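You operate a simulated robot arm through the tools that you are given. There is no shell and no other tool. Be economical: measure what you need, move in short steps, check, and stop when the job is done.

The job below is to be done with a simulated robot arm. You get a single attempt, and the scene is never put back.

## Task
Loosen the stiff filler in the black bowl with water from the yellow cup.
Fine: tip all of it in, put the cup back, stir till smooth and stand the yellow stick in the blue jar; the other cup stays as it is.

It is judged by the outcome, as a careful person would: the job done as asked, and still so three seconds after it is handed in. It fails if anything else is knocked over, pushed out of place, dropped, spilled or broken.

## Robot
A 7-joint arm with a two-finger parallel gripper, fixed in place. Base frame: the origin is at the foot of the arm, x ahead of it, y to its left, z up; the work surface is at about z = 800. Readings come in mm, degrees, newtons and seconds.
Its first joint turns from -166.0 to 166.0 degrees. Payload 4.4 kg.
The tool frame sits at the grasp point between the pads (the TCP): z along the fingers, y along the line on which they close. The tips reach 23 mm beyond it. Largest opening 94 mm; finger width 38, thickness 10; the body of the gripper, 54 by 96 mm, starts 39 mm behind the TCP.
Orientation is that of the tool frame in the base frame, as a unit quaternion [x, y, z, w]. With the fingers straight down and closing along the base's y, the tool's x points along the base's -x, its y along +y and its z along -z.

## Interface
- The arm moves only by the tool jog_arm. Its argument "motion" is a list of rows, each an object (a shift or turn left out is 0, a gripper value left out holds the last) with "fingers": the gripper command, from -1 (shut) to 1 (fully open), values between in proportion; "translation": the shift along the tool's x, y, z in mm, a list of three; "rot": the turn, a rotation vector about the tool's x, y, z in degrees, a list of three. In form: [{"fingers": fingers, "translation": [tx, ty, tz], "rot": [ax, ay, az]}, ...]. A call has 1 to 12 rows; each row shifts and turns the commanded pose from where the row before left it, along the tool's axes as they then stand. A row lasts 0.2 s, in which the tool goes at most 50 mm and 8.6 degrees; a call with a longer step from one row to the next is refused whole, and so is a gripper value outside its range. Where a pose cannot be reached the arm comes as near as it can. A force on the tool above 40 N (or 10 N above the force at the start of the call, whichever is more), or a blocked arm, ends the call early, and 0.2 s more pass. The fingers move at their own pace (about 72 mm/s each) and stop on an object; they squeeze with about 44 N. The grip force told is the motor's: it shows also when the fingers shut on nothing. Time passes only in rows, and 0.2 s behind the last, so rows that do not move let the fingers close. The reply holds the time, the measured pose of the TCP, the force on the tool along the base axes, the opening and the grip force, in the units named above and with some noise, with the torque about the TCP (base axes, N m) and any sound that the robot's microphone picked up.
- Cameras (640 x 400 px; columns grow to the right, rows downward): "scene" is fixed at [393.7, -506, 1440]; the picture's right is [0.91, -0.42, 0.00], its down [-0.23, -0.50, -0.83] and it looks along [0.35, 0.76, -0.55] (base axes); focal length 326 px, centre (320, 200). "wrist" rides on the gripper at [86, 16, -74] in the tool frame; the picture's right is [-0.18, 0.98, 0.00], its down [-0.58, -0.11, -0.81] and it looks along [-0.79, -0.15, 0.59] (tool axes); focal length 243 px, centre (320, 200). There is no depth. A picture from a camera that has moved, and an enlarged one, comes with that camera's place and axes in the base frame and with its lens. The place of the scene camera against the robot may be out by one fixed shift of up to 12 mm in any direction.
- grab_frame(camera): a new picture of that camera. It takes no simulated time.
- inspect(camera, box): a new picture of the part [left, top, right, bottom] of that camera's present view, enlarged. It takes no simulated time.
- job_done(): hands the job in; it is judged then, once.

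Work in short steps. Places have to be worked out from the pictures, the camera data and where the tool is seen: move nearer, look again, correct. Check each grasp and each placing, and mend what went wrong. You have 120 turns and 76 pictures in all, those below and enlarged ones among them. Open the gripper and draw the arm clear of the work before you hand the job in, unless the task says otherwise; then end with one line.

The tools are called after "Emit:" by a JSON object that holds its "api" and its "payload". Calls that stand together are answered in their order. jog_arm: Moves the arm, as the interface text tells. Its arguments: {"type":"object","properties":{"motion":{"type":"array","items":{"type":"object","properties":{"fingers":{"type":"number"},"translation":{"type":"array","items":{"type":"number"}},"rot":{"type":"array","items":{"type":"number"}}}}}},"required":["motion"]} The other tools are called the same way: grab_frame (camera) takes a picture; inspect (camera, box) takes an enlarged picture of a part of a camera's view; job_done () hands the job in.

At the start:

```text
clock: 0.0
tool_pos: [747.2, 8.9, 1258.4]
tcp_rot: [0.0, 1.0, 0.0, -0.001]
wrist_force: [0.5, 0.4, -0.1]
torque: [-0.04, -0.01, -0.03]
width: 93.9
grasp_force: 0.1
```

scene: 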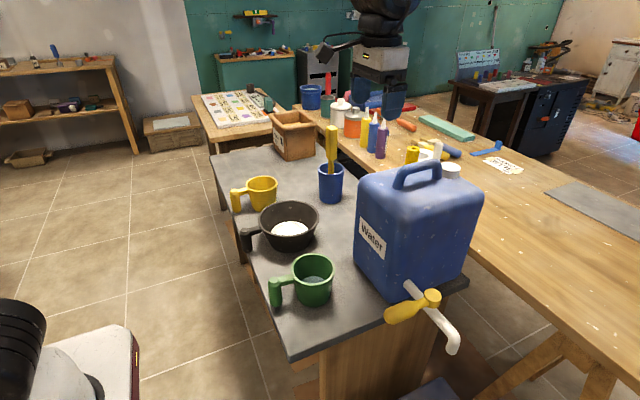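
wrist: 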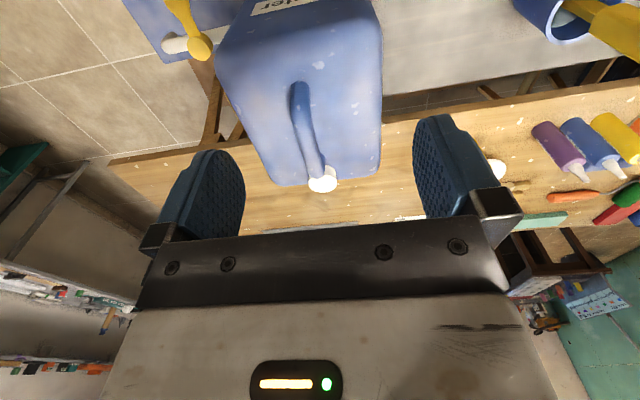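

I start by enlarging the work area to see the cups, the bowl and the jar.

Emit:
{"api": "inspect", "payload": {"camera": "scene", "box": [210, 110, 370, 210]}}

Emit:
{"api": "inspect", "payload": {"camera": "scene", "box": [210, 170, 370, 320]}}

```text
4.00 times, centred on (290, 160) of scene
camera zoom: at [393.7, -506.0, 1440.0], right [0.91, -0.42, 0.0], down [-0.23, -0.5, -0.83], along [0.35, 0.76, -0.55], focal length 1304 px, centre (440, 360)
```

zoom: 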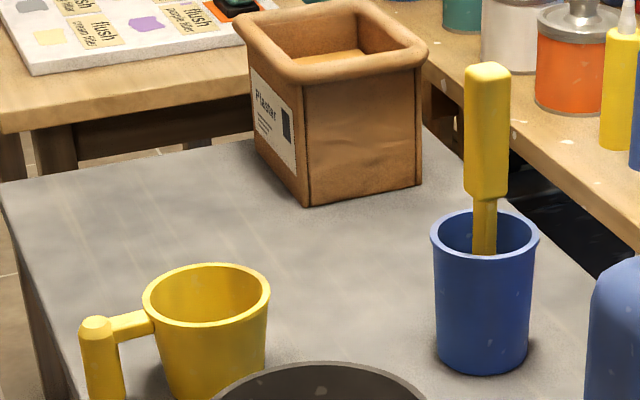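

```text
2.67 times, centred on (290, 245) of scene
camera zoom: at [393.7, -506.0, 1440.0], right [0.91, -0.42, 0.0], down [-0.23, -0.5, -0.83], along [0.35, 0.76, -0.55], focal length 870 px, centre (400, 80)
```

zoom: 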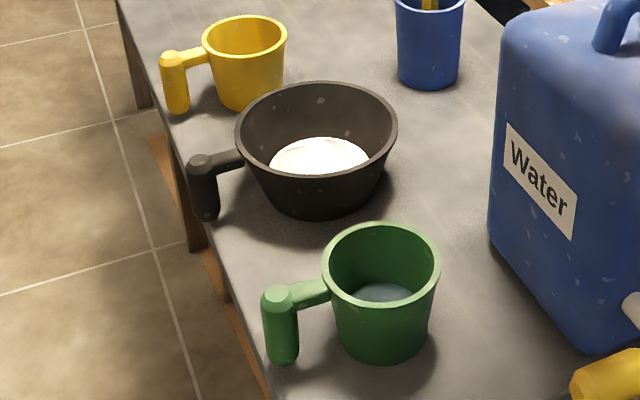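

The yellow cup's contents are not visible from here. I move the arm back and left and tilt it, so the wrist camera looks down on the cups.

Emit:
{"api": "jog_arm", "payload": {"motion": [{"translation": [38.5, 26.8, 1]}, {"translation": [38.5, 26.8, 1]}, {"translation": [38.5, 26.8, 1]}, {"translation": [38.5, 26.8, 1]}, {"translation": [38.5, 26.8, 1]}, {"translation": [38.5, 26.8, 1]}, {"translation": [38.5, 26.8, 1]}, {"translation": [38.5, 26.8, 1]}, {"translation": [38.5, 26.8, 1]}, {"rot": [0, 8, 0]}, {"rot": [0, 8, 0]}, {"rot": [0, 8, 0]}]}}

Emit:
{"api": "grab_frame", "payload": {"camera": "wrist"}}

```text
clock: 2.6
tool_pos: [401.4, 248.7, 1250.4]
tcp_rot: [0.0, 0.978, 0.0, -0.209]
wrist_force: [0.0, 0.0, -0.1]
torque: [0.0, 0.0, 0.02]
width: 94.0
grasp_force: 0.1
```

```text
71 pictures are left
camera wrist: at [351.8, 264.4, 1353.1], right [0.17, 0.98, -0.07], down [0.86, -0.11, 0.5], along [0.48, -0.15, -0.86], focal length 243 px, centre (320, 200)
```

wrist: 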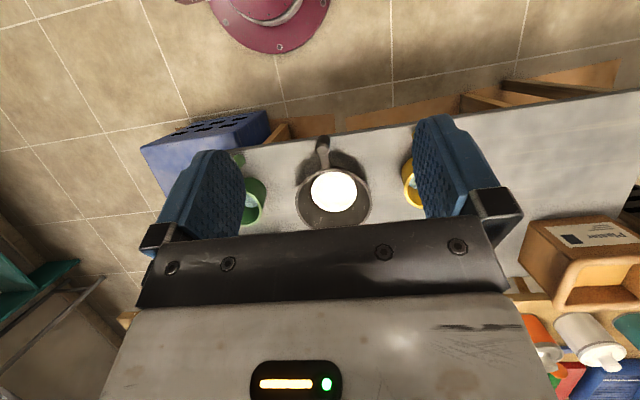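

The bowl shows at about (623, 213) with its handle toward the base. I move over the yellow cup to see whether it holds water.

Emit:
{"api": "jog_arm", "payload": {"motion": [{"translation": [-12.2, 34, 27.4]}, {"translation": [-12.2, 34, 27.4]}, {"translation": [-12.2, 34, 27.4]}, {"translation": [-12.2, 34, 27.4]}, {"translation": [-12.2, 34, 27.4]}, {}]}}

Emit:
{"api": "grab_frame", "payload": {"camera": "wrist"}}

```text
clock: 4.0
tool_pos: [400.8, 417.4, 1100.1]
tcp_rot: [0.0, 0.978, -0.001, -0.209]
wrist_force: [-0.3, 0.7, -0.3]
torque: [0.02, 0.02, -0.01]
width: 94.1
grasp_force: 0.0
```

```text
70 pictures are left
camera wrist: at [350.8, 433.4, 1202.8], right [0.17, 0.98, -0.07], down [0.86, -0.11, 0.5], along [0.48, -0.15, -0.86], focal length 243 px, centre (320, 200)
```

wrist: 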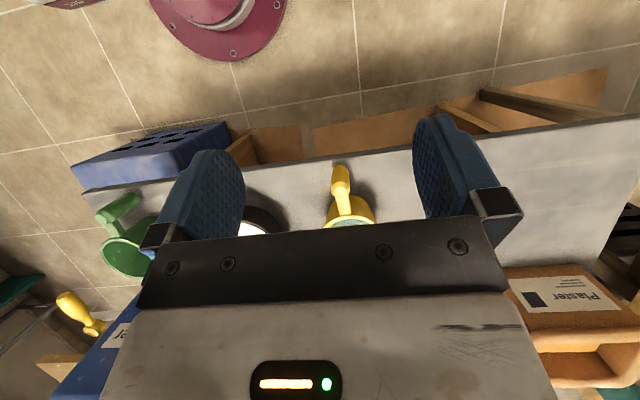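

Emit:
{"api": "inspect", "payload": {"camera": "wrist", "box": [290, 150, 410, 240]}}

```text
4.44 times, centred on (350, 195) of wrist
camera zoom: at [350.8, 433.4, 1202.8], right [0.17, 0.98, -0.07], down [0.86, -0.11, 0.5], along [0.48, -0.15, -0.86], focal length 1078 px, centre (187, 222)
```

zoom: 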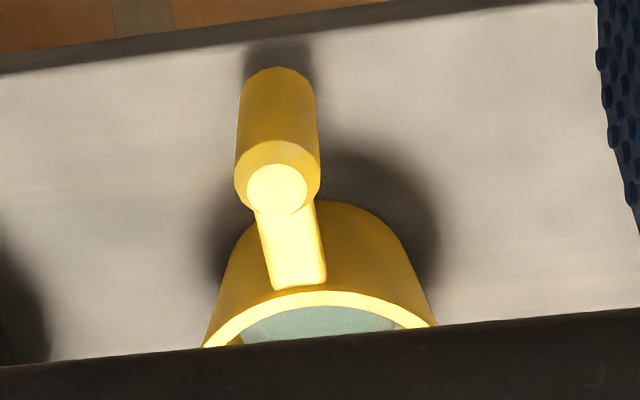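

The yellow cup does hold water, and its handle post is at about (518, 410) with its top near z 885. I set the tool upright and move to a hover above the post, then check the alignment.

Emit:
{"api": "jog_arm", "payload": {"motion": [{"rot": [0, -8, 0]}, {"rot": [0, -8, 0]}, {"rot": [0, -8, 0]}, {"translation": [-29.5, -1.75, 35]}, {"translation": [-29.5, -1.75, 35]}, {"translation": [-29.5, -1.75, 35]}, {"translation": [-29.5, -1.75, 35]}, {}]}}

Emit:
{"api": "grab_frame", "payload": {"camera": "wrist"}}

Emit:
{"api": "grab_frame", "payload": {"camera": "scene"}}

```text
clock: 5.8
tool_pos: [518.4, 413.8, 959.8]
tcp_rot: [0.0, 1.0, 0.001, 0.0]
wrist_force: [0.3, -0.3, -0.4]
torque: [0.02, 0.0, -0.03]
width: 94.1
grasp_force: 0.0
```

```text
68 pictures are left
camera wrist: at [431.6, 428.5, 1035.2], right [0.18, 0.98, 0.0], down [0.58, -0.11, 0.81], along [0.79, -0.15, -0.59], focal length 243 px, centre (320, 200)
```

wrist: 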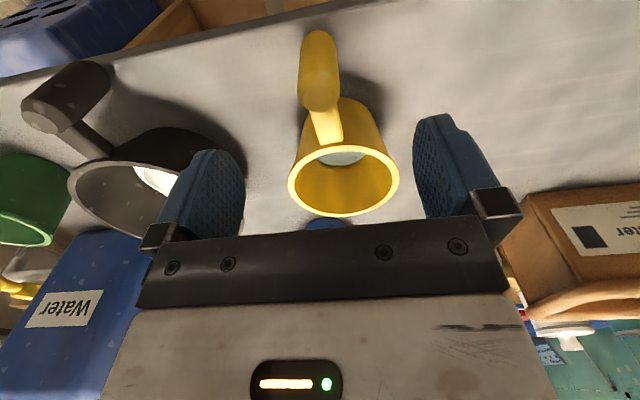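

```text
67 pictures are left
```

scene: 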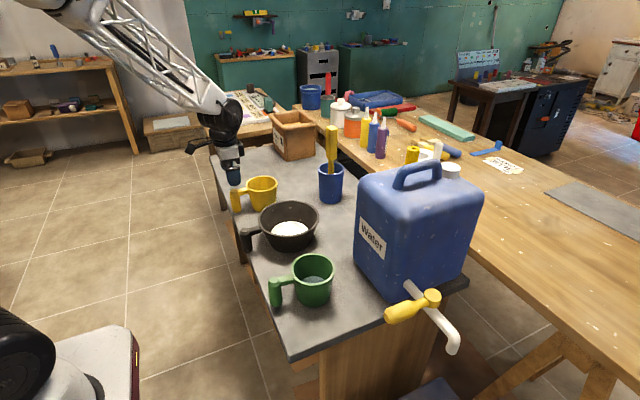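

The post axis is near (516, 411) with the top at about z 890, and the cup lies along +x with about 5° of yaw. I line up and descend to z ≈ 865.

Emit:
{"api": "jog_arm", "payload": {"motion": [{"translation": [2, -3, 0], "rot": [0, 0, -5]}, {"translation": [0, 0, 32]}, {"translation": [0, 0, 32]}, {"translation": [0, 0, 31]}, {}]}}

Emit:
{"api": "grab_frame", "payload": {"camera": "wrist"}}

Emit:
{"api": "inspect", "payload": {"camera": "scene", "box": [200, 130, 300, 230]}}

```text
clock: 7.0
tool_pos: [516.1, 408.9, 863.4]
tcp_rot: [-0.043, 0.999, 0.0, 0.001]
wrist_force: [-0.2, -0.1, -0.7]
torque: [0.0, -0.01, 0.0]
width: 94.1
grasp_force: 0.0
```

```text
66 pictures are left
camera wrist: at [428.5, 416.1, 937.4], right [0.1, 1.0, 0.0], down [0.59, -0.06, 0.81], along [0.8, -0.08, -0.59], focal length 243 px, centre (320, 200)
```

wrist: 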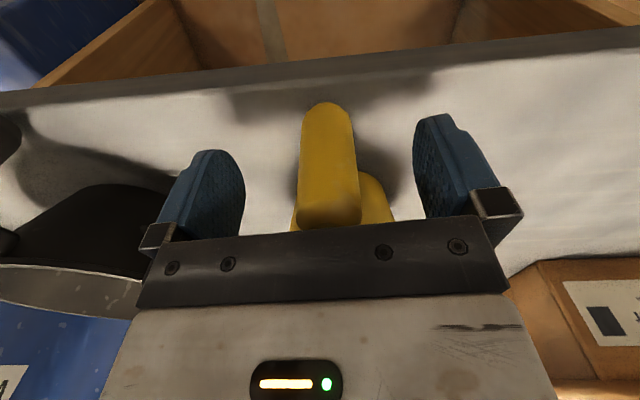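

```text
4.00 times, centred on (250, 180) of scene
camera zoom: at [393.7, -506.0, 1440.0], right [0.91, -0.42, 0.0], down [-0.23, -0.5, -0.83], along [0.35, 0.76, -0.55], focal length 1304 px, centre (600, 280)
```

zoom: 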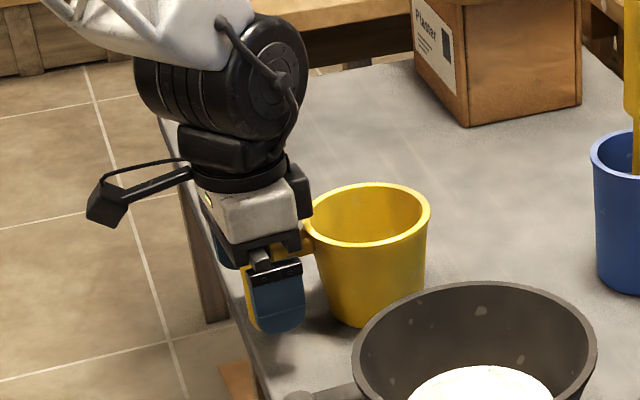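

The post is centred between the pads, with clear space under the gripper body. I close on it.

Emit:
{"api": "jog_arm", "payload": {"motion": [{"fingers": -1}, {"fingers": -1}, {"fingers": -1}, {"fingers": -1}, {"fingers": -1}]}}

Emit:
{"api": "grab_frame", "payload": {"camera": "wrist"}}

```text
clock: 8.2
tool_pos: [517.2, 408.4, 863.4]
tcp_rot: [-0.044, 0.999, 0.0, 0.0]
wrist_force: [-0.6, 0.2, -0.8]
torque: [-0.01, 0.07, -0.01]
width: 26.7
grasp_force: 43.9
```

```text
64 pictures are left
camera wrist: at [428.4, 416.1, 937.6], right [0.1, 1.0, 0.0], down [0.59, -0.06, 0.81], along [0.8, -0.08, -0.59], focal length 243 px, centre (320, 200)
```

wrist: 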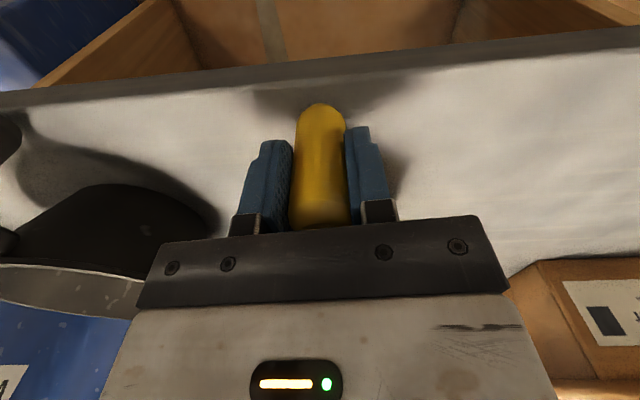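

Gripped on the post at 26.7 mm wide. I lift slowly to avoid sloshing.

Emit:
{"api": "jog_arm", "payload": {"motion": [{"translation": [0, 0, -5]}, {"translation": [0, 0, -10]}, {"translation": [0, 0, -15]}, {"translation": [0, 0, -20]}, {"translation": [0, 0, -20]}, {"translation": [0, 0, -20]}, {"translation": [0, 0, -20]}, {"translation": [0, 0, -15]}, {"translation": [0, 0, -10]}, {"translation": [0, 0, -5]}, {}]}}

Emit:
{"api": "grab_frame", "payload": {"camera": "scene"}}

Emit:
{"api": "grab_frame", "payload": {"camera": "wrist"}}

```text
clock: 10.6
tool_pos: [517.0, 407.9, 1004.6]
tcp_rot: [-0.043, 0.999, 0.0, 0.0]
wrist_force: [-0.1, 0.1, -2.7]
torque: [-0.02, 0.2, 0.02]
width: 27.0
grasp_force: 44.1
```

```text
63 pictures are left
```

scene: 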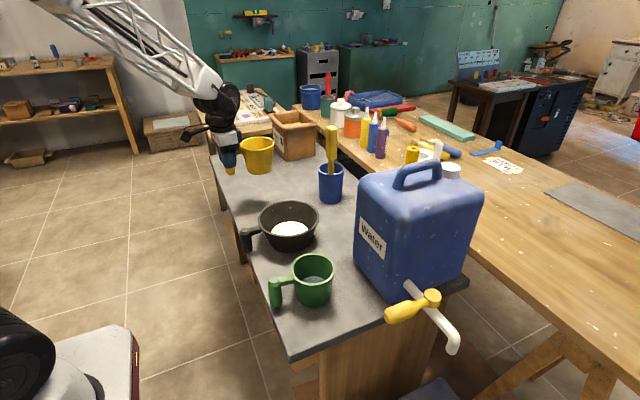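

```text
62 pictures are left
camera wrist: at [428.4, 416.3, 1079.4], right [0.1, 1.0, 0.0], down [0.59, -0.06, 0.81], along [0.8, -0.08, -0.59], focal length 243 px, centre (320, 200)
```

wrist: 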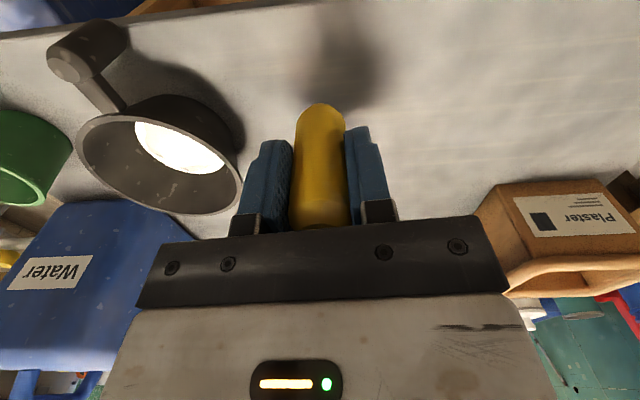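

The cup is held firmly, with about 2.7 N of load. The bowl rim is near (610, 215, 875), so I carry the cup slowly and level until it is over the bowl.

Emit:
{"api": "jog_arm", "payload": {"motion": [{"translation": [0, -8, 0]}, {"translation": [0.5, -14, 0]}, {"translation": [1, -20, 0]}, {"translation": [1, -20, 0]}, {"translation": [1, -20, 0]}, {"translation": [1, -20, 0]}, {"translation": [1, -20, 0]}, {"translation": [0, -20, 0]}, {"translation": [0, -16, 0]}, {"translation": [0, -10, 0]}, {}, {}]}}

Emit:
{"api": "grab_frame", "payload": {"camera": "scene"}}

Emit:
{"api": "grab_frame", "payload": {"camera": "wrist"}}

```text
clock: 13.2
tool_pos: [524.5, 240.8, 1004.5]
tcp_rot: [-0.044, 0.999, 0.0, 0.0]
wrist_force: [-0.1, -0.3, -2.1]
torque: [-0.03, 0.18, -0.02]
width: 27.0
grasp_force: 43.9
```

```text
61 pictures are left
```

scene: 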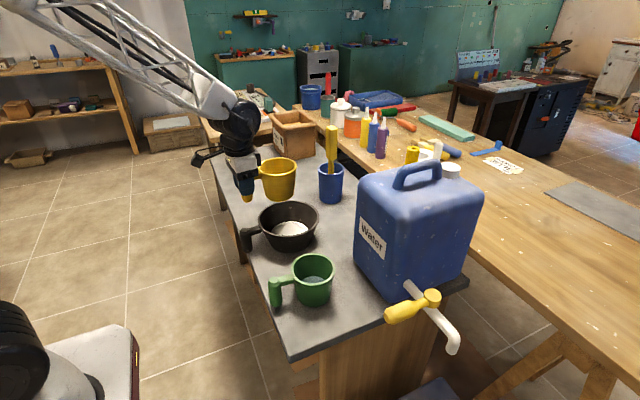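

```text
60 pictures are left
camera wrist: at [437.1, 249.2, 1079.3], right [0.1, 1.0, 0.0], down [0.59, -0.06, 0.81], along [0.8, -0.08, -0.59], focal length 243 px, centre (320, 200)
```

wrist: 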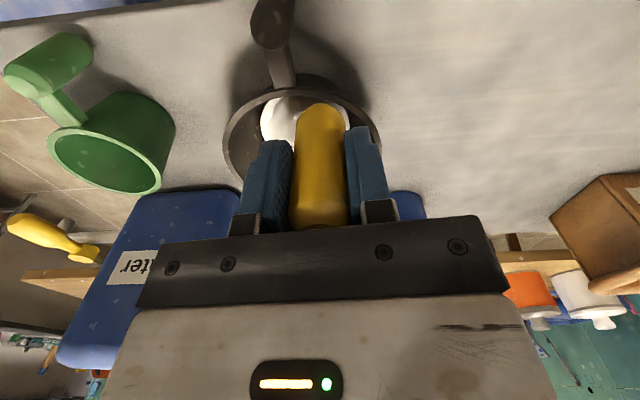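

The cup centre is at about (608, 248) and the bowl centre at about (611, 213), with a radius near 85. I start tipping toward −y about the handle axis.

Emit:
{"api": "jog_arm", "payload": {"motion": [{"rot": [-3, 0, 0]}, {"rot": [-4, 0, 0]}, {"rot": [-4, 0, 0]}, {"rot": [-4, 0, 0]}, {"rot": [-4, 0, 0]}, {"rot": [-4, 0, 0]}, {"rot": [-4, 0, 0]}, {"rot": [-3, 0, 0]}, {}]}}

Emit:
{"api": "inspect", "payload": {"camera": "scene", "box": [200, 110, 360, 270]}}

```text
clock: 15.2
tool_pos: [526.1, 241.6, 1005.6]
tcp_rot: [-0.042, 0.965, 0.257, -0.012]
wrist_force: [0.2, -0.3, -2.6]
torque: [-0.07, 0.22, 0.0]
width: 27.2
grasp_force: 43.8
```

```text
2.50 times, centred on (280, 190) of scene
camera zoom: at [393.7, -506.0, 1440.0], right [0.91, -0.42, 0.0], down [-0.23, -0.5, -0.83], along [0.35, 0.76, -0.55], focal length 815 px, centre (420, 225)
```

zoom: 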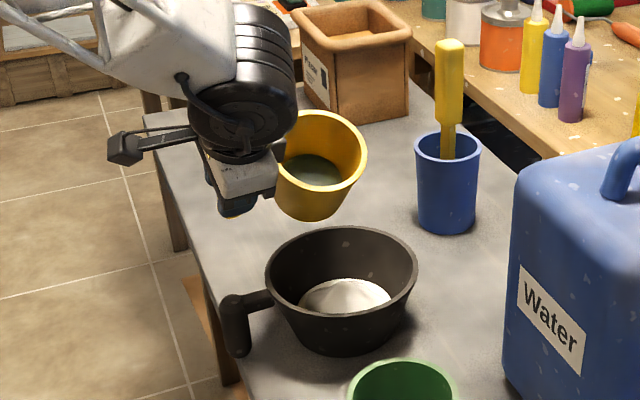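

Tipping works and the water is still inside. I continue to about 60°.

Emit:
{"api": "jog_arm", "payload": {"motion": [{"rot": [-4, 0, 0]}, {"rot": [-4, 0, 0]}, {"rot": [-4, 0, 0]}, {"rot": [-4, 0, 0]}, {"rot": [-4, 0, 0]}, {"rot": [-4, 0, 0]}, {"rot": [-3, 0, 0]}, {"rot": [-3, 0, 0]}, {}]}}

Emit:
{"api": "inspect", "payload": {"camera": "scene", "box": [200, 110, 360, 270]}}

```text
clock: 17.2
tool_pos: [526.0, 241.3, 1005.6]
tcp_rot: [-0.038, 0.865, 0.5, -0.022]
wrist_force: [0.0, 0.0, -3.2]
torque: [-0.13, 0.19, -0.01]
width: 27.0
grasp_force: 44.0
```

```text
2.50 times, centred on (280, 190) of scene
camera zoom: at [393.7, -506.0, 1440.0], right [0.91, -0.42, 0.0], down [-0.23, -0.5, -0.83], along [0.35, 0.76, -0.55], focal length 815 px, centre (420, 225)
```

zoom: 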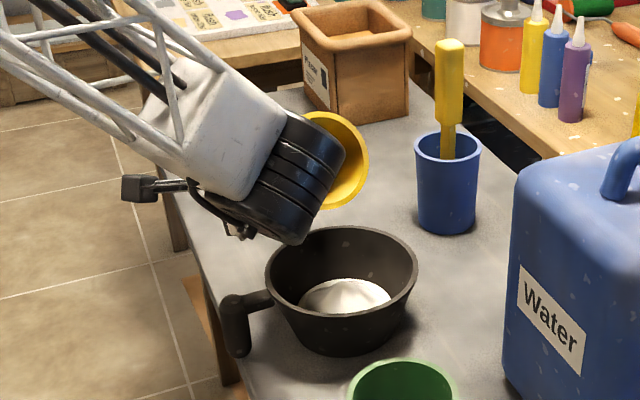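

The lip is at about (609, 200, 975), over the bowl. I lower about 20 mm to shorten the fall, then keep tipping slowly.

Emit:
{"api": "jog_arm", "payload": {"motion": [{"translation": [0, -8.6, 5]}, {"translation": [0, -8.6, 5]}, {"rot": [-3, 0, 0]}, {"rot": [-3, 0, 0]}, {"rot": [-3, 0, 0]}, {"rot": [-3, 0, 0]}, {"rot": [-3, 0, 0]}, {}, {}, {}]}}

Emit:
{"api": "inspect", "payload": {"camera": "scene", "box": [200, 110, 360, 270]}}

Emit:
{"api": "grab_frame", "payload": {"camera": "wrist"}}

```text
clock: 19.4
tool_pos: [525.1, 240.8, 985.3]
tcp_rot: [-0.035, 0.793, 0.608, -0.026]
wrist_force: [-0.8, 0.2, -2.4]
torque: [-0.11, 0.19, 0.0]
width: 26.9
grasp_force: 44.2
```

```text
2.50 times, centred on (280, 190) of scene
camera zoom: at [393.7, -506.0, 1440.0], right [0.91, -0.42, 0.0], down [-0.23, -0.5, -0.83], along [0.35, 0.76, -0.55], focal length 815 px, centre (420, 225)
```

zoom: 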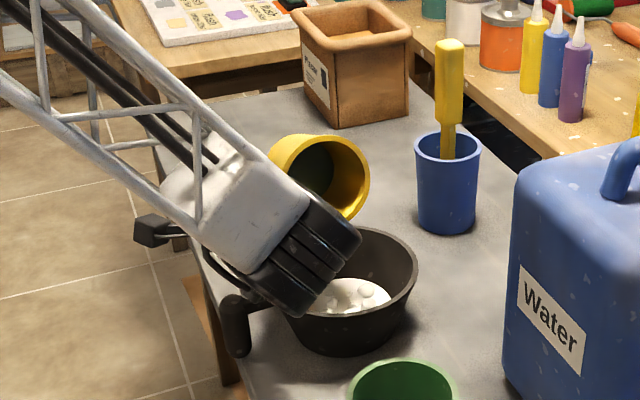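

```text
56 pictures are left
camera wrist: at [444.8, 165.1, 1019.4], right [0.16, 0.27, 0.95], down [0.65, -0.75, 0.1], along [0.74, 0.6, -0.3], focal length 243 px, centre (320, 200)
```

wrist: 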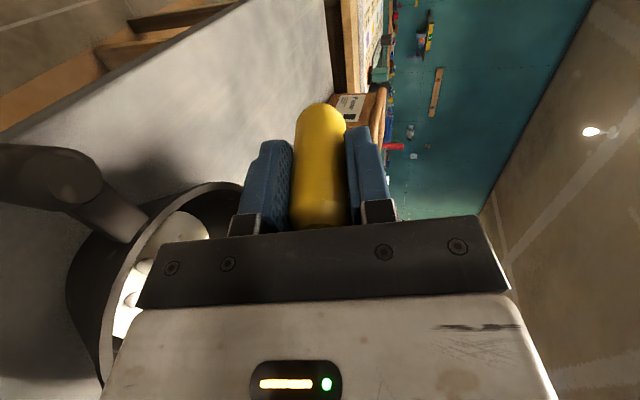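

Water is flowing into the bowl. I continue tipping to about 90° and pause to drain, watching the wrist clearance.

Emit:
{"api": "jog_arm", "payload": {"motion": [{"rot": [-3, 0, 0]}, {"rot": [-3, 0, 0]}, {}, {"rot": [-3, 0, 0]}, {"rot": [-3, 0, 0]}, {}, {"rot": [-3, 0, 0]}, {}, {}]}}

Emit:
{"api": "grab_frame", "payload": {"camera": "scene"}}

```text
clock: 21.4
tool_pos: [525.4, 241.3, 985.5]
tcp_rot: [-0.031, 0.706, 0.707, -0.031]
wrist_force: [0.4, 0.8, -1.2]
torque: [-0.07, 0.14, 0.04]
width: 27.0
grasp_force: 44.2
```

```text
55 pictures are left
```

scene: 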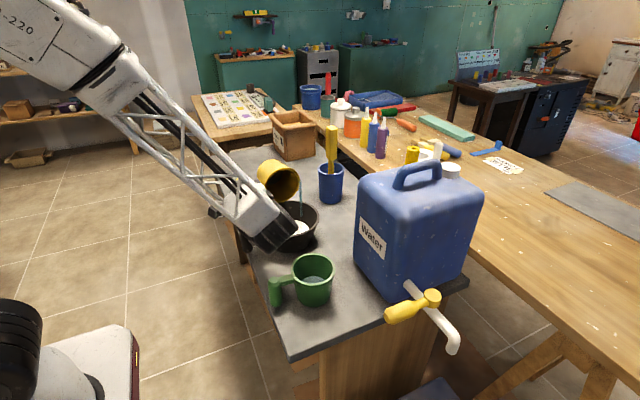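

The stream runs into the bowl. I hold for a moment, raise slightly for clearance, and go to about 105°.

Emit:
{"api": "jog_arm", "payload": {"motion": [{}, {}, {"translation": [0, 8, 0], "rot": [-3, 0, 0]}, {"translation": [0, 8, 0], "rot": [-3, 0, 0]}, {}, {"rot": [-3, 0, 0]}, {"rot": [-3, 0, 0]}, {"rot": [-3, 0, 0]}, {}, {}, {}]}}

Emit:
{"api": "inspect", "payload": {"camera": "scene", "box": [200, 130, 380, 320]}}

Emit:
{"api": "grab_frame", "payload": {"camera": "wrist"}}

```text
clock: 23.8
tool_pos: [525.7, 240.4, 1000.4]
tcp_rot: [-0.026, 0.609, 0.792, -0.034]
wrist_force: [0.6, 0.2, -0.7]
torque: [-0.05, 0.15, 0.0]
width: 27.2
grasp_force: 44.3
```

```text
2.11 times, centred on (290, 225) of scene
camera zoom: at [393.7, -506.0, 1440.0], right [0.91, -0.42, 0.0], down [-0.23, -0.5, -0.83], along [0.35, 0.76, -0.55], focal length 686 px, centre (383, 147)
```

zoom: 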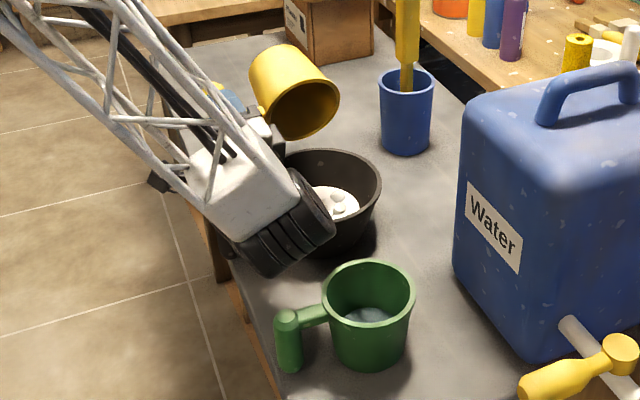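

```text
53 pictures are left
camera wrist: at [444.9, 156.4, 997.0], right [0.21, -0.24, 0.95], down [0.64, -0.7, -0.31], along [0.74, 0.68, 0.01], focal length 243 px, centre (320, 200)
```

wrist: 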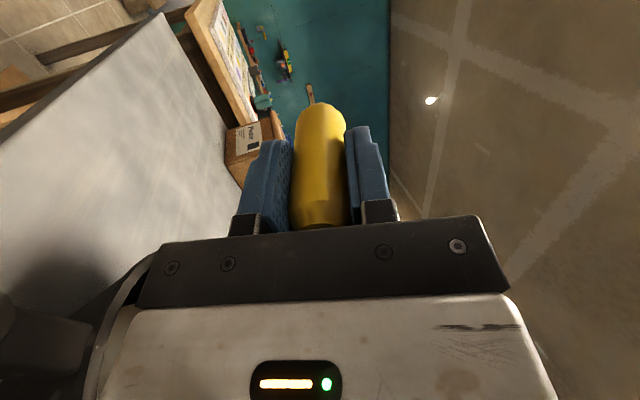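

The cup looks empty and the load has dropped to about 0.7 N. I tip another 10° and hold so the last drops run out.

Emit:
{"api": "jog_arm", "payload": {"motion": [{"translation": [0, 6, 0], "rot": [-3, 0, 0]}, {"translation": [0, 6, 0], "rot": [-4, 0, 0]}, {"rot": [-4, 0, 0]}, {}, {}, {}, {}, {}, {}]}}

Emit:
{"api": "inspect", "payload": {"camera": "scene", "box": [200, 130, 380, 320]}}

```text
clock: 25.8
tool_pos: [525.7, 237.7, 1012.4]
tcp_rot: [-0.024, 0.53, 0.847, -0.037]
wrist_force: [0.4, 0.0, -1.0]
torque: [-0.07, 0.15, 0.02]
width: 26.8
grasp_force: 43.6
```

```text
2.11 times, centred on (290, 225) of scene
camera zoom: at [393.7, -506.0, 1440.0], right [0.91, -0.42, 0.0], down [-0.23, -0.5, -0.83], along [0.35, 0.76, -0.55], focal length 686 px, centre (383, 147)
```

zoom: 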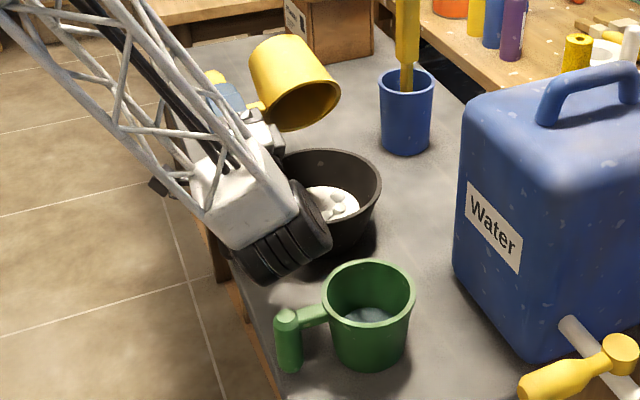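

The cup is empty. I turn it back upright.

Emit:
{"api": "jog_arm", "payload": {"motion": [{"rot": [4, 0, 0]}, {"rot": [8, 0, 0]}, {"rot": [8, 0, 0]}, {"rot": [8, 0, 0]}, {"rot": [8, 0, 0]}, {"rot": [8, 0, 0]}, {"rot": [8, 0, 0]}, {"rot": [8, 0, 0]}, {"rot": [8, 0, 0]}, {"rot": [8, 0, 0]}, {"rot": [8, 0, 0]}, {}]}}

Emit:
{"api": "jog_arm", "payload": {"motion": [{"rot": [8, 0, 0]}, {"rot": [8, 0, 0]}, {"rot": [8, 0, 0]}, {"rot": [8, 0, 0]}, {}, {}]}}

Emit:
{"api": "inspect", "payload": {"camera": "scene", "box": [200, 110, 360, 270]}}

```text
clock: 28.4
tool_pos: [525.4, 236.9, 1013.0]
tcp_rot: [-0.042, 0.96, 0.275, -0.013]
wrist_force: [-0.7, 0.0, -1.4]
torque: [-0.07, 0.14, -0.04]
width: 26.8
grasp_force: 43.9
```

```text
clock: 29.8
tool_pos: [525.3, 237.8, 1012.2]
tcp_rot: [-0.044, 0.999, 0.0, 0.0]
wrist_force: [-0.2, 1.0, -1.2]
torque: [-0.03, 0.1, 0.0]
width: 27.2
grasp_force: 44.1
```

```text
2.50 times, centred on (280, 190) of scene
camera zoom: at [393.7, -506.0, 1440.0], right [0.91, -0.42, 0.0], down [-0.23, -0.5, -0.83], along [0.35, 0.76, -0.55], focal length 815 px, centre (420, 225)
```

zoom: 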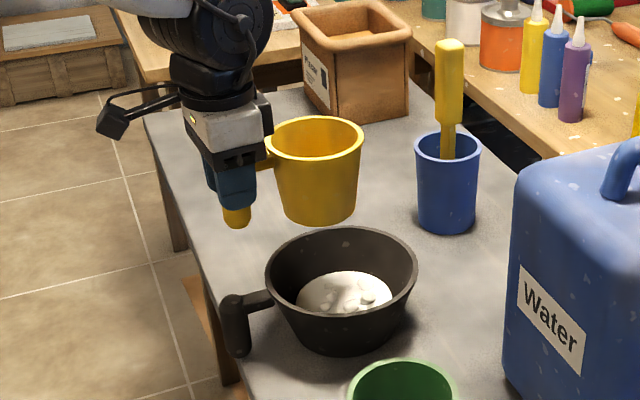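

The cup is upright and the bowl is undisturbed. I carry the cup back above its first spot.

Emit:
{"api": "jog_arm", "payload": {"motion": [{"translation": [-1.1, 28.4, 0]}, {"translation": [-1.1, 28.4, 0]}, {"translation": [-1.1, 28.4, 0]}, {"translation": [-1.1, 28.4, 0]}, {"translation": [-1.1, 28.4, 0]}, {"translation": [-1.1, 28.4, 0]}, {"translation": [0, 0, 40]}, {"translation": [0, 0, 40]}, {"translation": [0, 0, 40]}, {}]}}

```text
clock: 32.0
tool_pos: [514.7, 407.9, 891.6]
tcp_rot: [-0.044, 0.999, 0.0, 0.0]
wrist_force: [-0.1, 1.3, -2.0]
torque: [-0.01, 0.13, -0.03]
width: 27.1
grasp_force: 44.0
```

It is 28 mm above the first height. I lower it in small steps.

Emit:
{"api": "jog_arm", "payload": {"motion": [{"translation": [-2, 0, 10]}, {"translation": [0, 0, 8]}, {"translation": [0, 0, 5]}, {"translation": [0, 0, 3]}, {}, {}]}}

Emit:
{"api": "inspect", "payload": {"camera": "scene", "box": [200, 130, 300, 230]}}

```text
clock: 33.4
tool_pos: [519.3, 407.2, 865.4]
tcp_rot: [-0.043, 0.999, 0.0, -0.001]
wrist_force: [-0.1, 0.6, -1.5]
torque: [-0.02, 0.12, -0.04]
width: 27.0
grasp_force: 43.8
```

```text
4.00 times, centred on (250, 180) of scene
camera zoom: at [393.7, -506.0, 1440.0], right [0.91, -0.42, 0.0], down [-0.23, -0.5, -0.83], along [0.35, 0.76, -0.55], focal length 1304 px, centre (600, 280)
```

zoom: 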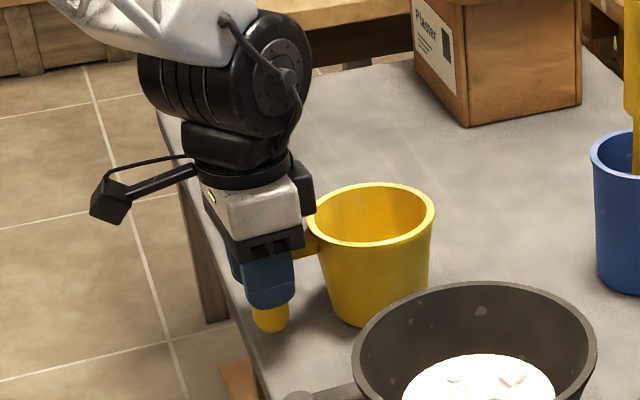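

Emit:
{"api": "jog_arm", "payload": {"motion": [{"translation": [0, 0, 1]}, {"translation": [0, 0, 1]}, {}]}}

```text
clock: 34.2
tool_pos: [521.0, 408.4, 864.4]
tcp_rot: [-0.043, 0.999, 0.001, 0.0]
wrist_force: [-3.2, 0.4, 11.3]
torque: [0.13, -1.35, 0.01]
width: 27.0
grasp_force: 43.3
```

That is contact with the table, at 11 N. I ease up 1 mm and open.

Emit:
{"api": "jog_arm", "payload": {"motion": [{"translation": [0, 0, -1]}, {}, {"fingers": 0.0}, {"fingers": 1}, {"fingers": 1}, {"fingers": 1}]}}

Emit:
{"api": "grab_frame", "payload": {"camera": "wrist"}}

```text
clock: 35.6
tool_pos: [519.4, 408.4, 863.6]
tcp_rot: [-0.043, 0.999, 0.0, 0.0]
wrist_force: [-0.1, 0.1, 0.3]
torque: [-0.02, 0.0, 0.02]
width: 93.7
grasp_force: 0.1
```

```text
49 pictures are left
camera wrist: at [431.5, 416.0, 939.1], right [0.1, 1.0, 0.0], down [0.59, -0.06, 0.81], along [0.8, -0.08, -0.59], focal length 243 px, centre (320, 200)
```

wrist: 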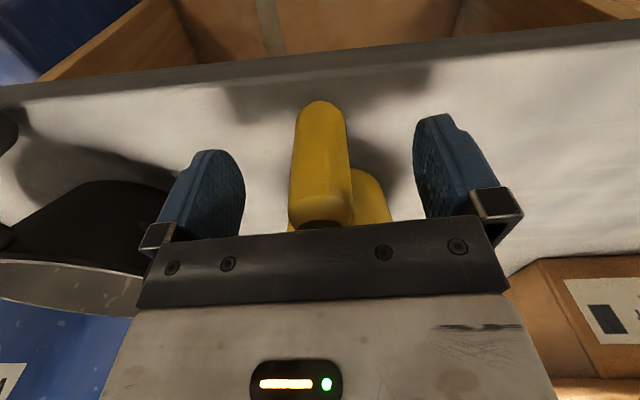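

The cup stands back in place. I raise the arm and move toward the jar to look at the stick.

Emit:
{"api": "jog_arm", "payload": {"motion": [{"translation": [0, 0, -30]}, {"translation": [0, 0, -48]}, {"translation": [0, 0, -48]}, {"translation": [0, 0, -48]}, {"translation": [0, 0, -48]}, {"translation": [0, 0, -48]}, {"translation": [0, 0, -48], "rot": [0, 0, 5]}, {"translation": [-40, -14, 0]}, {"translation": [-40, -14, 0]}, {"translation": [-40, -14, 0]}, {}]}}

Emit:
{"api": "grab_frame", "payload": {"camera": "wrist"}}

Emit:
{"api": "inspect", "payload": {"camera": "scene", "box": [200, 130, 380, 320]}}

```text
clock: 38.0
tool_pos: [643.2, 366.5, 1181.8]
tcp_rot: [0.0, 1.0, 0.0, 0.0]
wrist_force: [-0.3, -1.0, -0.2]
torque: [0.0, -0.02, -0.03]
width: 93.9
grasp_force: 0.1
```

```text
48 pictures are left
camera wrist: at [556.8, 381.5, 1256.9], right [0.18, 0.98, 0.0], down [0.58, -0.11, 0.81], along [0.79, -0.15, -0.59], focal length 243 px, centre (320, 200)
```

wrist: 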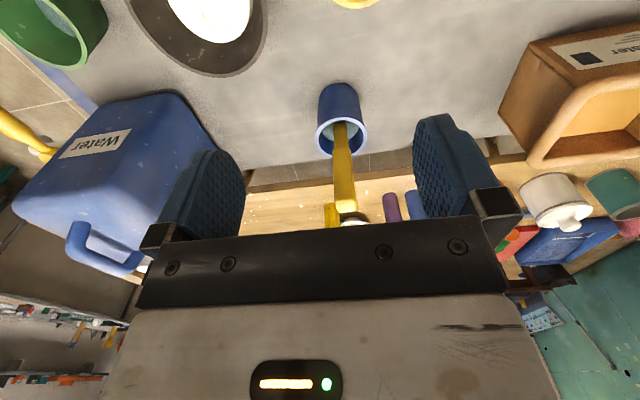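

```text
2.11 times, centred on (290, 225) of scene
camera zoom: at [393.7, -506.0, 1440.0], right [0.91, -0.42, 0.0], down [-0.23, -0.5, -0.83], along [0.35, 0.76, -0.55], focal length 686 px, centre (383, 147)
```

zoom: 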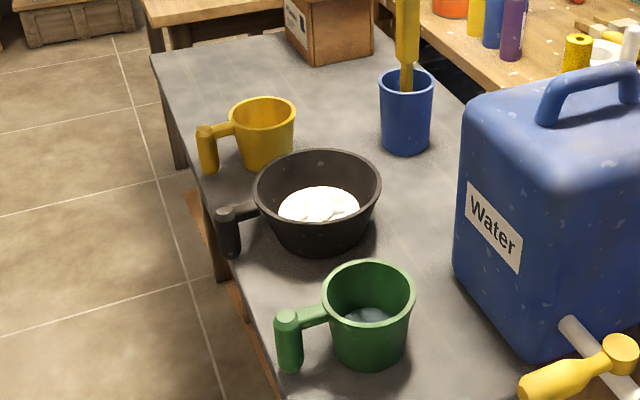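

The stick's top is at about (843, 364, 1068) and the jar is at about (835, 367). I move closer for a better view before coming over it.

Emit:
{"api": "jog_arm", "payload": {"motion": [{"translation": [-40, 0, 10]}, {"translation": [-40, 0, 10]}, {"translation": [-37, 0, 10]}, {}]}}

Emit:
{"api": "grab_frame", "payload": {"camera": "wrist"}}

Emit:
{"api": "inspect", "payload": {"camera": "scene", "box": [270, 60, 400, 220]}}

```text
clock: 39.0
tool_pos: [759.3, 366.4, 1152.3]
tcp_rot: [-0.001, 1.0, -0.001, 0.0]
wrist_force: [-0.8, 1.5, -0.8]
torque: [-0.02, 0.01, -0.01]
width: 94.0
grasp_force: 0.1
```

```text
46 pictures are left
camera wrist: at [672.1, 381.7, 1226.5], right [0.18, 0.98, 0.0], down [0.58, -0.11, 0.81], along [0.79, -0.15, -0.59], focal length 243 px, centre (320, 200)
```

wrist: 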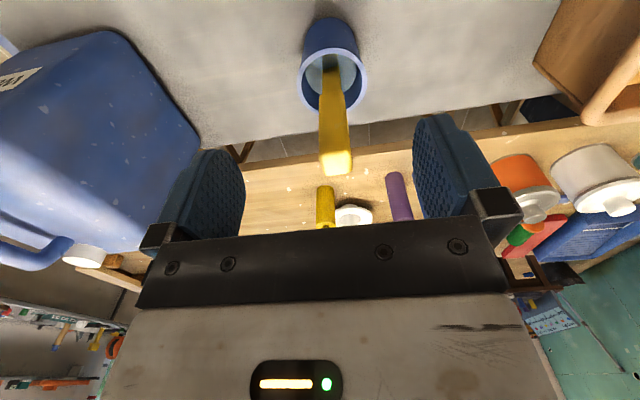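

```text
2.50 times, centred on (335, 140) of scene
camera zoom: at [393.7, -506.0, 1440.0], right [0.91, -0.42, 0.0], down [-0.23, -0.5, -0.83], along [0.35, 0.76, -0.55], focal length 815 px, centre (282, 350)
```

zoom: 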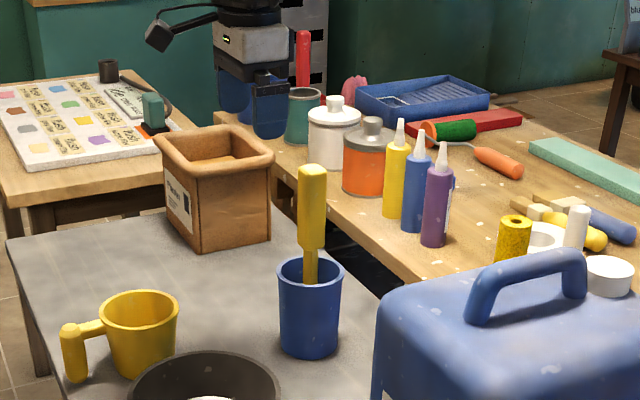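

Emit:
{"api": "inspect", "payload": {"camera": "wrist", "box": [280, 10, 400, 190]}}

```text
2.22 times, centred on (340, 100) of wrist
camera zoom: at [672.1, 381.7, 1226.5], right [0.18, 0.98, 0.0], down [0.58, -0.11, 0.81], along [0.79, -0.15, -0.59], focal length 539 px, centre (276, 422)
```

zoom: 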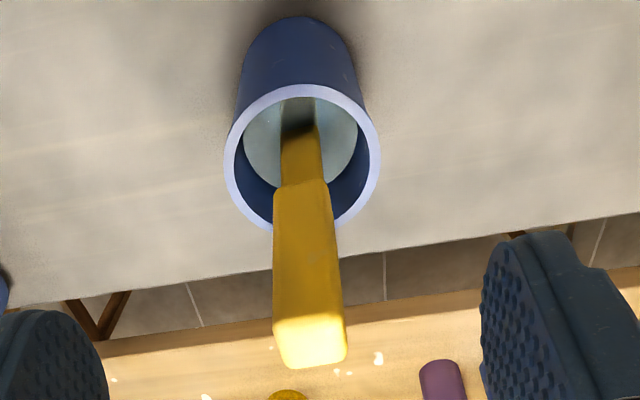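

The handle is square and lined up with the base axes, and the stick stands upright at about (833, 368). I move above it and lower part way.

Emit:
{"api": "jog_arm", "payload": {"motion": [{"translation": [-37, 0.8, 0]}, {"translation": [-37, 0.8, 0]}, {"translation": [0, 0, 35]}, {}]}}

Emit:
{"api": "grab_frame", "payload": {"camera": "wrist"}}

Emit:
{"api": "inspect", "payload": {"camera": "scene", "box": [270, 60, 400, 220]}}

```text
clock: 40.0
tool_pos: [831.2, 369.2, 1119.4]
tcp_rot: [0.0, 1.0, 0.0, 0.001]
wrist_force: [0.7, 0.3, 0.6]
torque: [-0.01, -0.01, 0.02]
width: 94.0
grasp_force: 0.0
```

```text
43 pictures are left
camera wrist: at [744.3, 384.1, 1192.7], right [0.18, 0.98, 0.0], down [0.58, -0.11, 0.81], along [0.79, -0.15, -0.59], focal length 243 px, centre (320, 200)
```

wrist: 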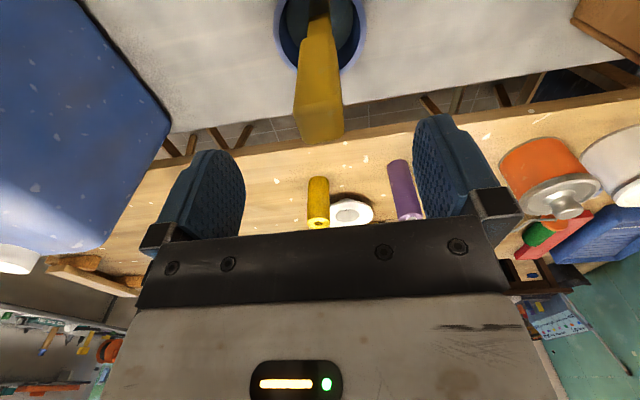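

```text
2.50 times, centred on (335, 140) of scene
camera zoom: at [393.7, -506.0, 1440.0], right [0.91, -0.42, 0.0], down [-0.23, -0.5, -0.83], along [0.35, 0.76, -0.55], focal length 815 px, centre (282, 350)
```

zoom: 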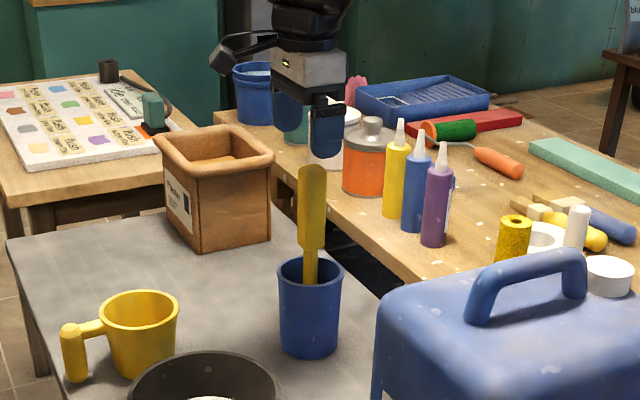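

Emit:
{"api": "inspect", "payload": {"camera": "wrist", "box": [270, 60, 370, 160]}}

```text
4.00 times, centred on (320, 110) of wrist
camera zoom: at [744.3, 384.1, 1192.7], right [0.18, 0.98, 0.0], down [0.58, -0.11, 0.81], along [0.79, -0.15, -0.59], focal length 970 px, centre (320, 560)
```

zoom: 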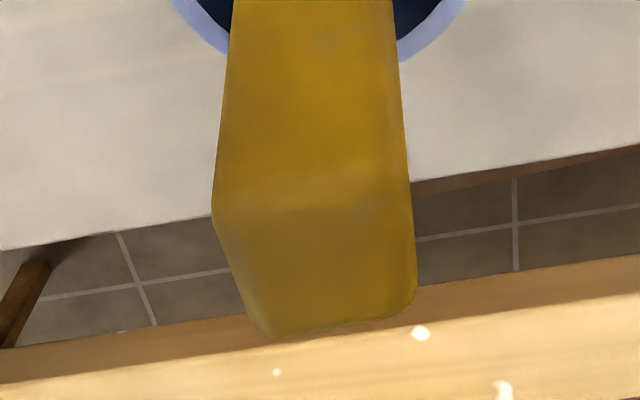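

The refined stick top is at (836, 367, 1065). I shift 5 mm, descend to z ≈ 1043 and close.

Emit:
{"api": "jog_arm", "payload": {"motion": [{"translation": [-5, -2, 10]}, {"translation": [0, 0, 22]}, {"translation": [0, 0, 22]}, {"translation": [0, 0, 22]}, {}]}}

Emit:
{"api": "grab_frame", "payload": {"camera": "wrist"}}

```text
clock: 41.2
tool_pos: [836.2, 365.5, 1041.9]
tcp_rot: [0.0, 1.0, 0.0, 0.0]
wrist_force: [0.4, 0.0, -0.1]
torque: [0.0, 0.01, 0.0]
width: 93.8
grasp_force: 0.0
```

```text
40 pictures are left
camera wrist: at [748.6, 381.9, 1117.0], right [0.18, 0.98, 0.0], down [0.58, -0.11, 0.81], along [0.79, -0.15, -0.59], focal length 243 px, centre (320, 200)
```

wrist: 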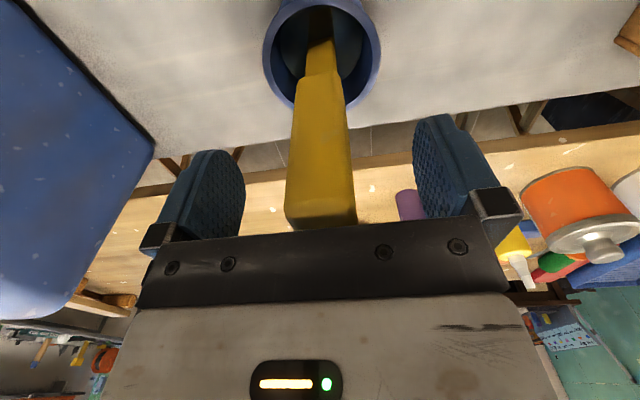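

Emit:
{"api": "jog_arm", "payload": {"motion": [{"fingers": -1}, {"fingers": -1}, {"fingers": -1}, {"fingers": -1}, {"fingers": -1}]}}

Emit:
{"api": "grab_frame", "payload": {"camera": "wrist"}}

```text
clock: 42.4
tool_pos: [835.5, 366.9, 1043.2]
tcp_rot: [0.0, 1.0, 0.0, 0.0]
wrist_force: [0.4, 0.3, 0.2]
torque: [0.02, 0.04, -0.01]
width: 29.4
grasp_force: 44.9
```

```text
39 pictures are left
camera wrist: at [748.6, 381.9, 1117.1], right [0.18, 0.98, 0.0], down [0.58, -0.11, 0.81], along [0.79, -0.15, -0.59], focal length 243 px, centre (320, 200)
```

wrist: 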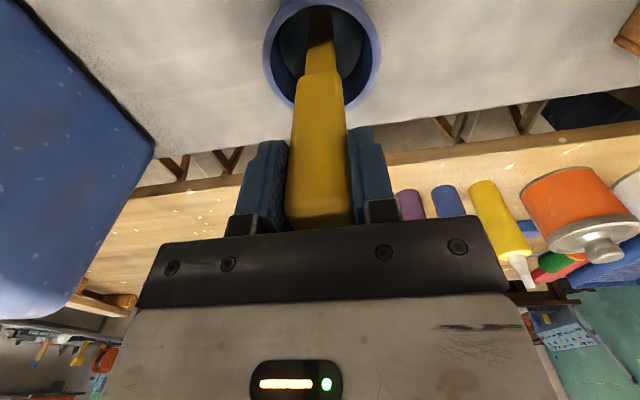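

The stick is gripped at 29.4 mm wide; its place for the return is (835.5, 366.9, 1043.2). I lift it straight up out of the jar.

Emit:
{"api": "jog_arm", "payload": {"motion": [{"translation": [0, 0, -8]}, {"translation": [0, 0, -14]}, {"translation": [0, 0, -20]}, {"translation": [0, 0, -20]}, {"translation": [0, 0, -20]}, {"translation": [0, 0, -20]}, {"translation": [0, 0, -20]}, {"translation": [0, 0, -15]}, {"translation": [0, 0, -8]}, {}, {}]}}

Emit:
{"api": "inspect", "payload": {"camera": "scene", "box": [220, 60, 400, 260]}}

Emit:
{"api": "grab_frame", "payload": {"camera": "wrist"}}

```text
clock: 44.8
tool_pos: [838.0, 366.1, 1187.9]
tcp_rot: [0.0, 1.0, 0.0, -0.001]
wrist_force: [-0.1, -0.9, -0.3]
torque: [0.02, 0.04, 0.01]
width: 29.4
grasp_force: 44.5
```

```text
2.00 times, centred on (310, 160) of scene
camera zoom: at [393.7, -506.0, 1440.0], right [0.91, -0.42, 0.0], down [-0.23, -0.5, -0.83], along [0.35, 0.76, -0.55], focal length 652 px, centre (340, 280)
```

zoom: 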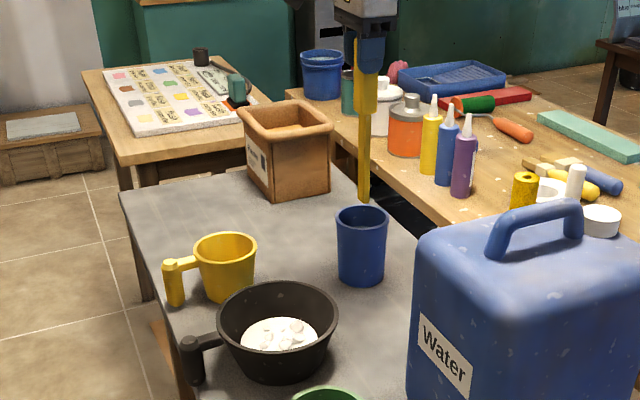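

```text
37 pictures are left
camera wrist: at [749.1, 380.5, 1261.2], right [0.18, 0.98, 0.0], down [0.58, -0.11, 0.81], along [0.79, -0.15, -0.59], focal length 243 px, centre (320, 200)
```

wrist: 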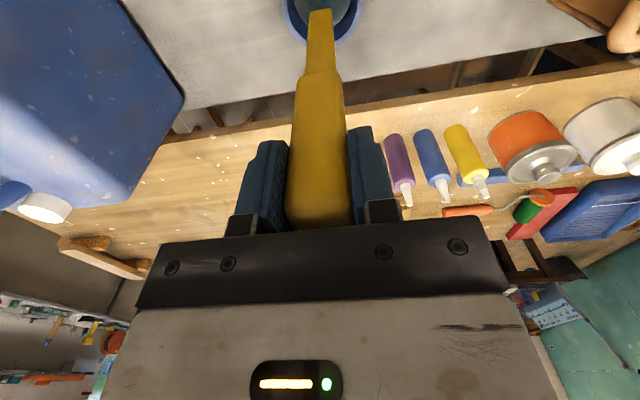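

The stick is out, with its tip about 238 mm below the TCP, and the jar stands undisturbed. I carry it over the bowl centre.

Emit:
{"api": "jog_arm", "payload": {"motion": [{"translation": [20, -13, 0]}, {"translation": [36, -24, 0]}, {"translation": [40, -27, 0]}, {"translation": [40, -27, 0]}, {"translation": [40, -27, 0]}, {"translation": [32, -22, 0]}, {"translation": [19, -13, 0]}, {}]}}

Emit:
{"api": "grab_frame", "payload": {"camera": "wrist"}}

Emit:
{"api": "inspect", "payload": {"camera": "scene", "box": [220, 100, 370, 270]}}

```text
clock: 46.6
tool_pos: [609.0, 213.1, 1188.2]
tcp_rot: [0.001, 1.0, 0.0, 0.001]
wrist_force: [1.1, 0.4, -1.0]
torque: [-0.03, 0.04, -0.01]
width: 29.4
grasp_force: 43.8
```

```text
36 pictures are left
camera wrist: at [522.0, 228.1, 1261.6], right [0.18, 0.98, 0.0], down [0.58, -0.11, 0.81], along [0.79, -0.15, -0.59], focal length 243 px, centre (320, 200)
```

wrist: 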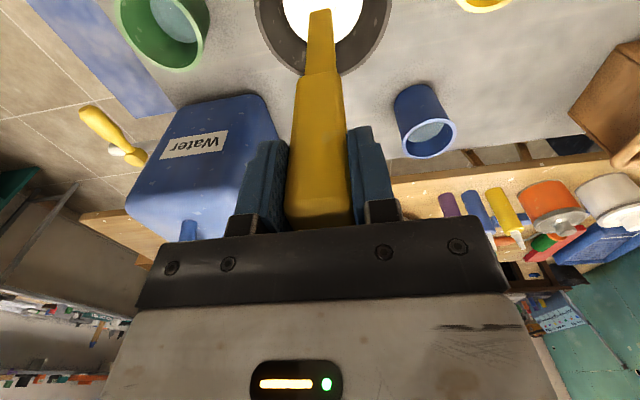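

```text
2.35 times, centred on (295, 185) of scene
camera zoom: at [393.7, -506.0, 1440.0], right [0.91, -0.42, 0.0], down [-0.23, -0.5, -0.83], along [0.35, 0.76, -0.55], focal length 767 px, centre (379, 235)
```

zoom: 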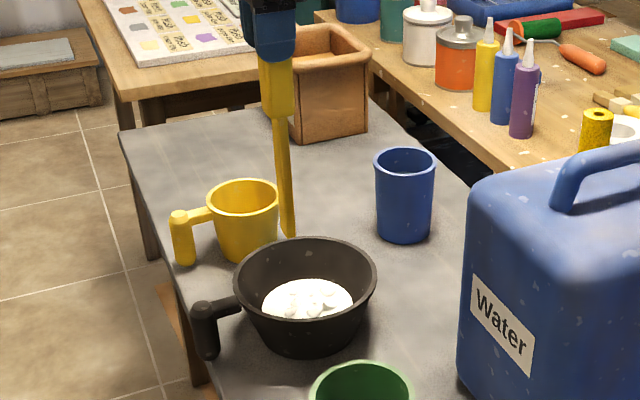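

The stick is over the bowl. I descend part way, until the tip is at about z 862, and check that it is centred.

Emit:
{"api": "jog_arm", "payload": {"motion": [{"translation": [0, 0, 30]}, {"translation": [0, 0, 30]}, {"translation": [0, 0, 28]}, {}]}}

Emit:
{"api": "inspect", "payload": {"camera": "scene", "box": [240, 160, 340, 260]}}

Emit:
{"api": "grab_frame", "payload": {"camera": "wrist"}}

```text
clock: 47.6
tool_pos: [609.1, 211.2, 1099.3]
tcp_rot: [0.0, 1.0, 0.0, 0.0]
wrist_force: [-0.3, 0.1, -0.6]
torque: [-0.01, 0.01, 0.01]
width: 29.2
grasp_force: 44.2
```

```text
4.00 times, centred on (290, 210) of scene
camera zoom: at [393.7, -506.0, 1440.0], right [0.91, -0.42, 0.0], down [-0.23, -0.5, -0.83], along [0.35, 0.76, -0.55], focal length 1304 px, centre (440, 160)
```

zoom: 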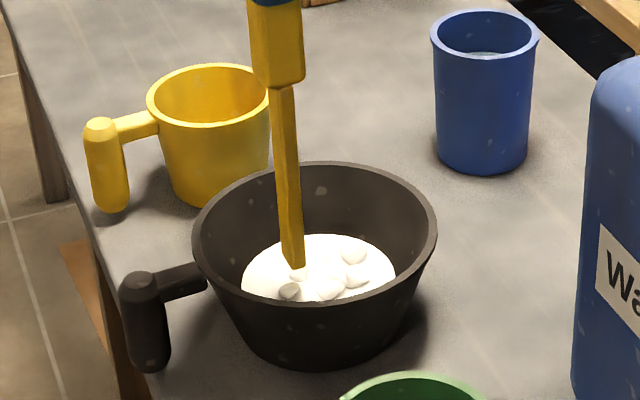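

```text
33 pictures are left
camera wrist: at [521.3, 226.9, 1173.9], right [0.18, 0.98, 0.0], down [0.58, -0.11, 0.81], along [0.79, -0.15, -0.59], focal length 243 px, centre (320, 200)
```

wrist: 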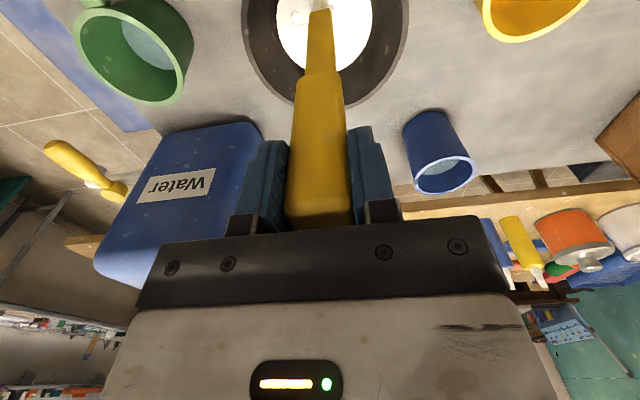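

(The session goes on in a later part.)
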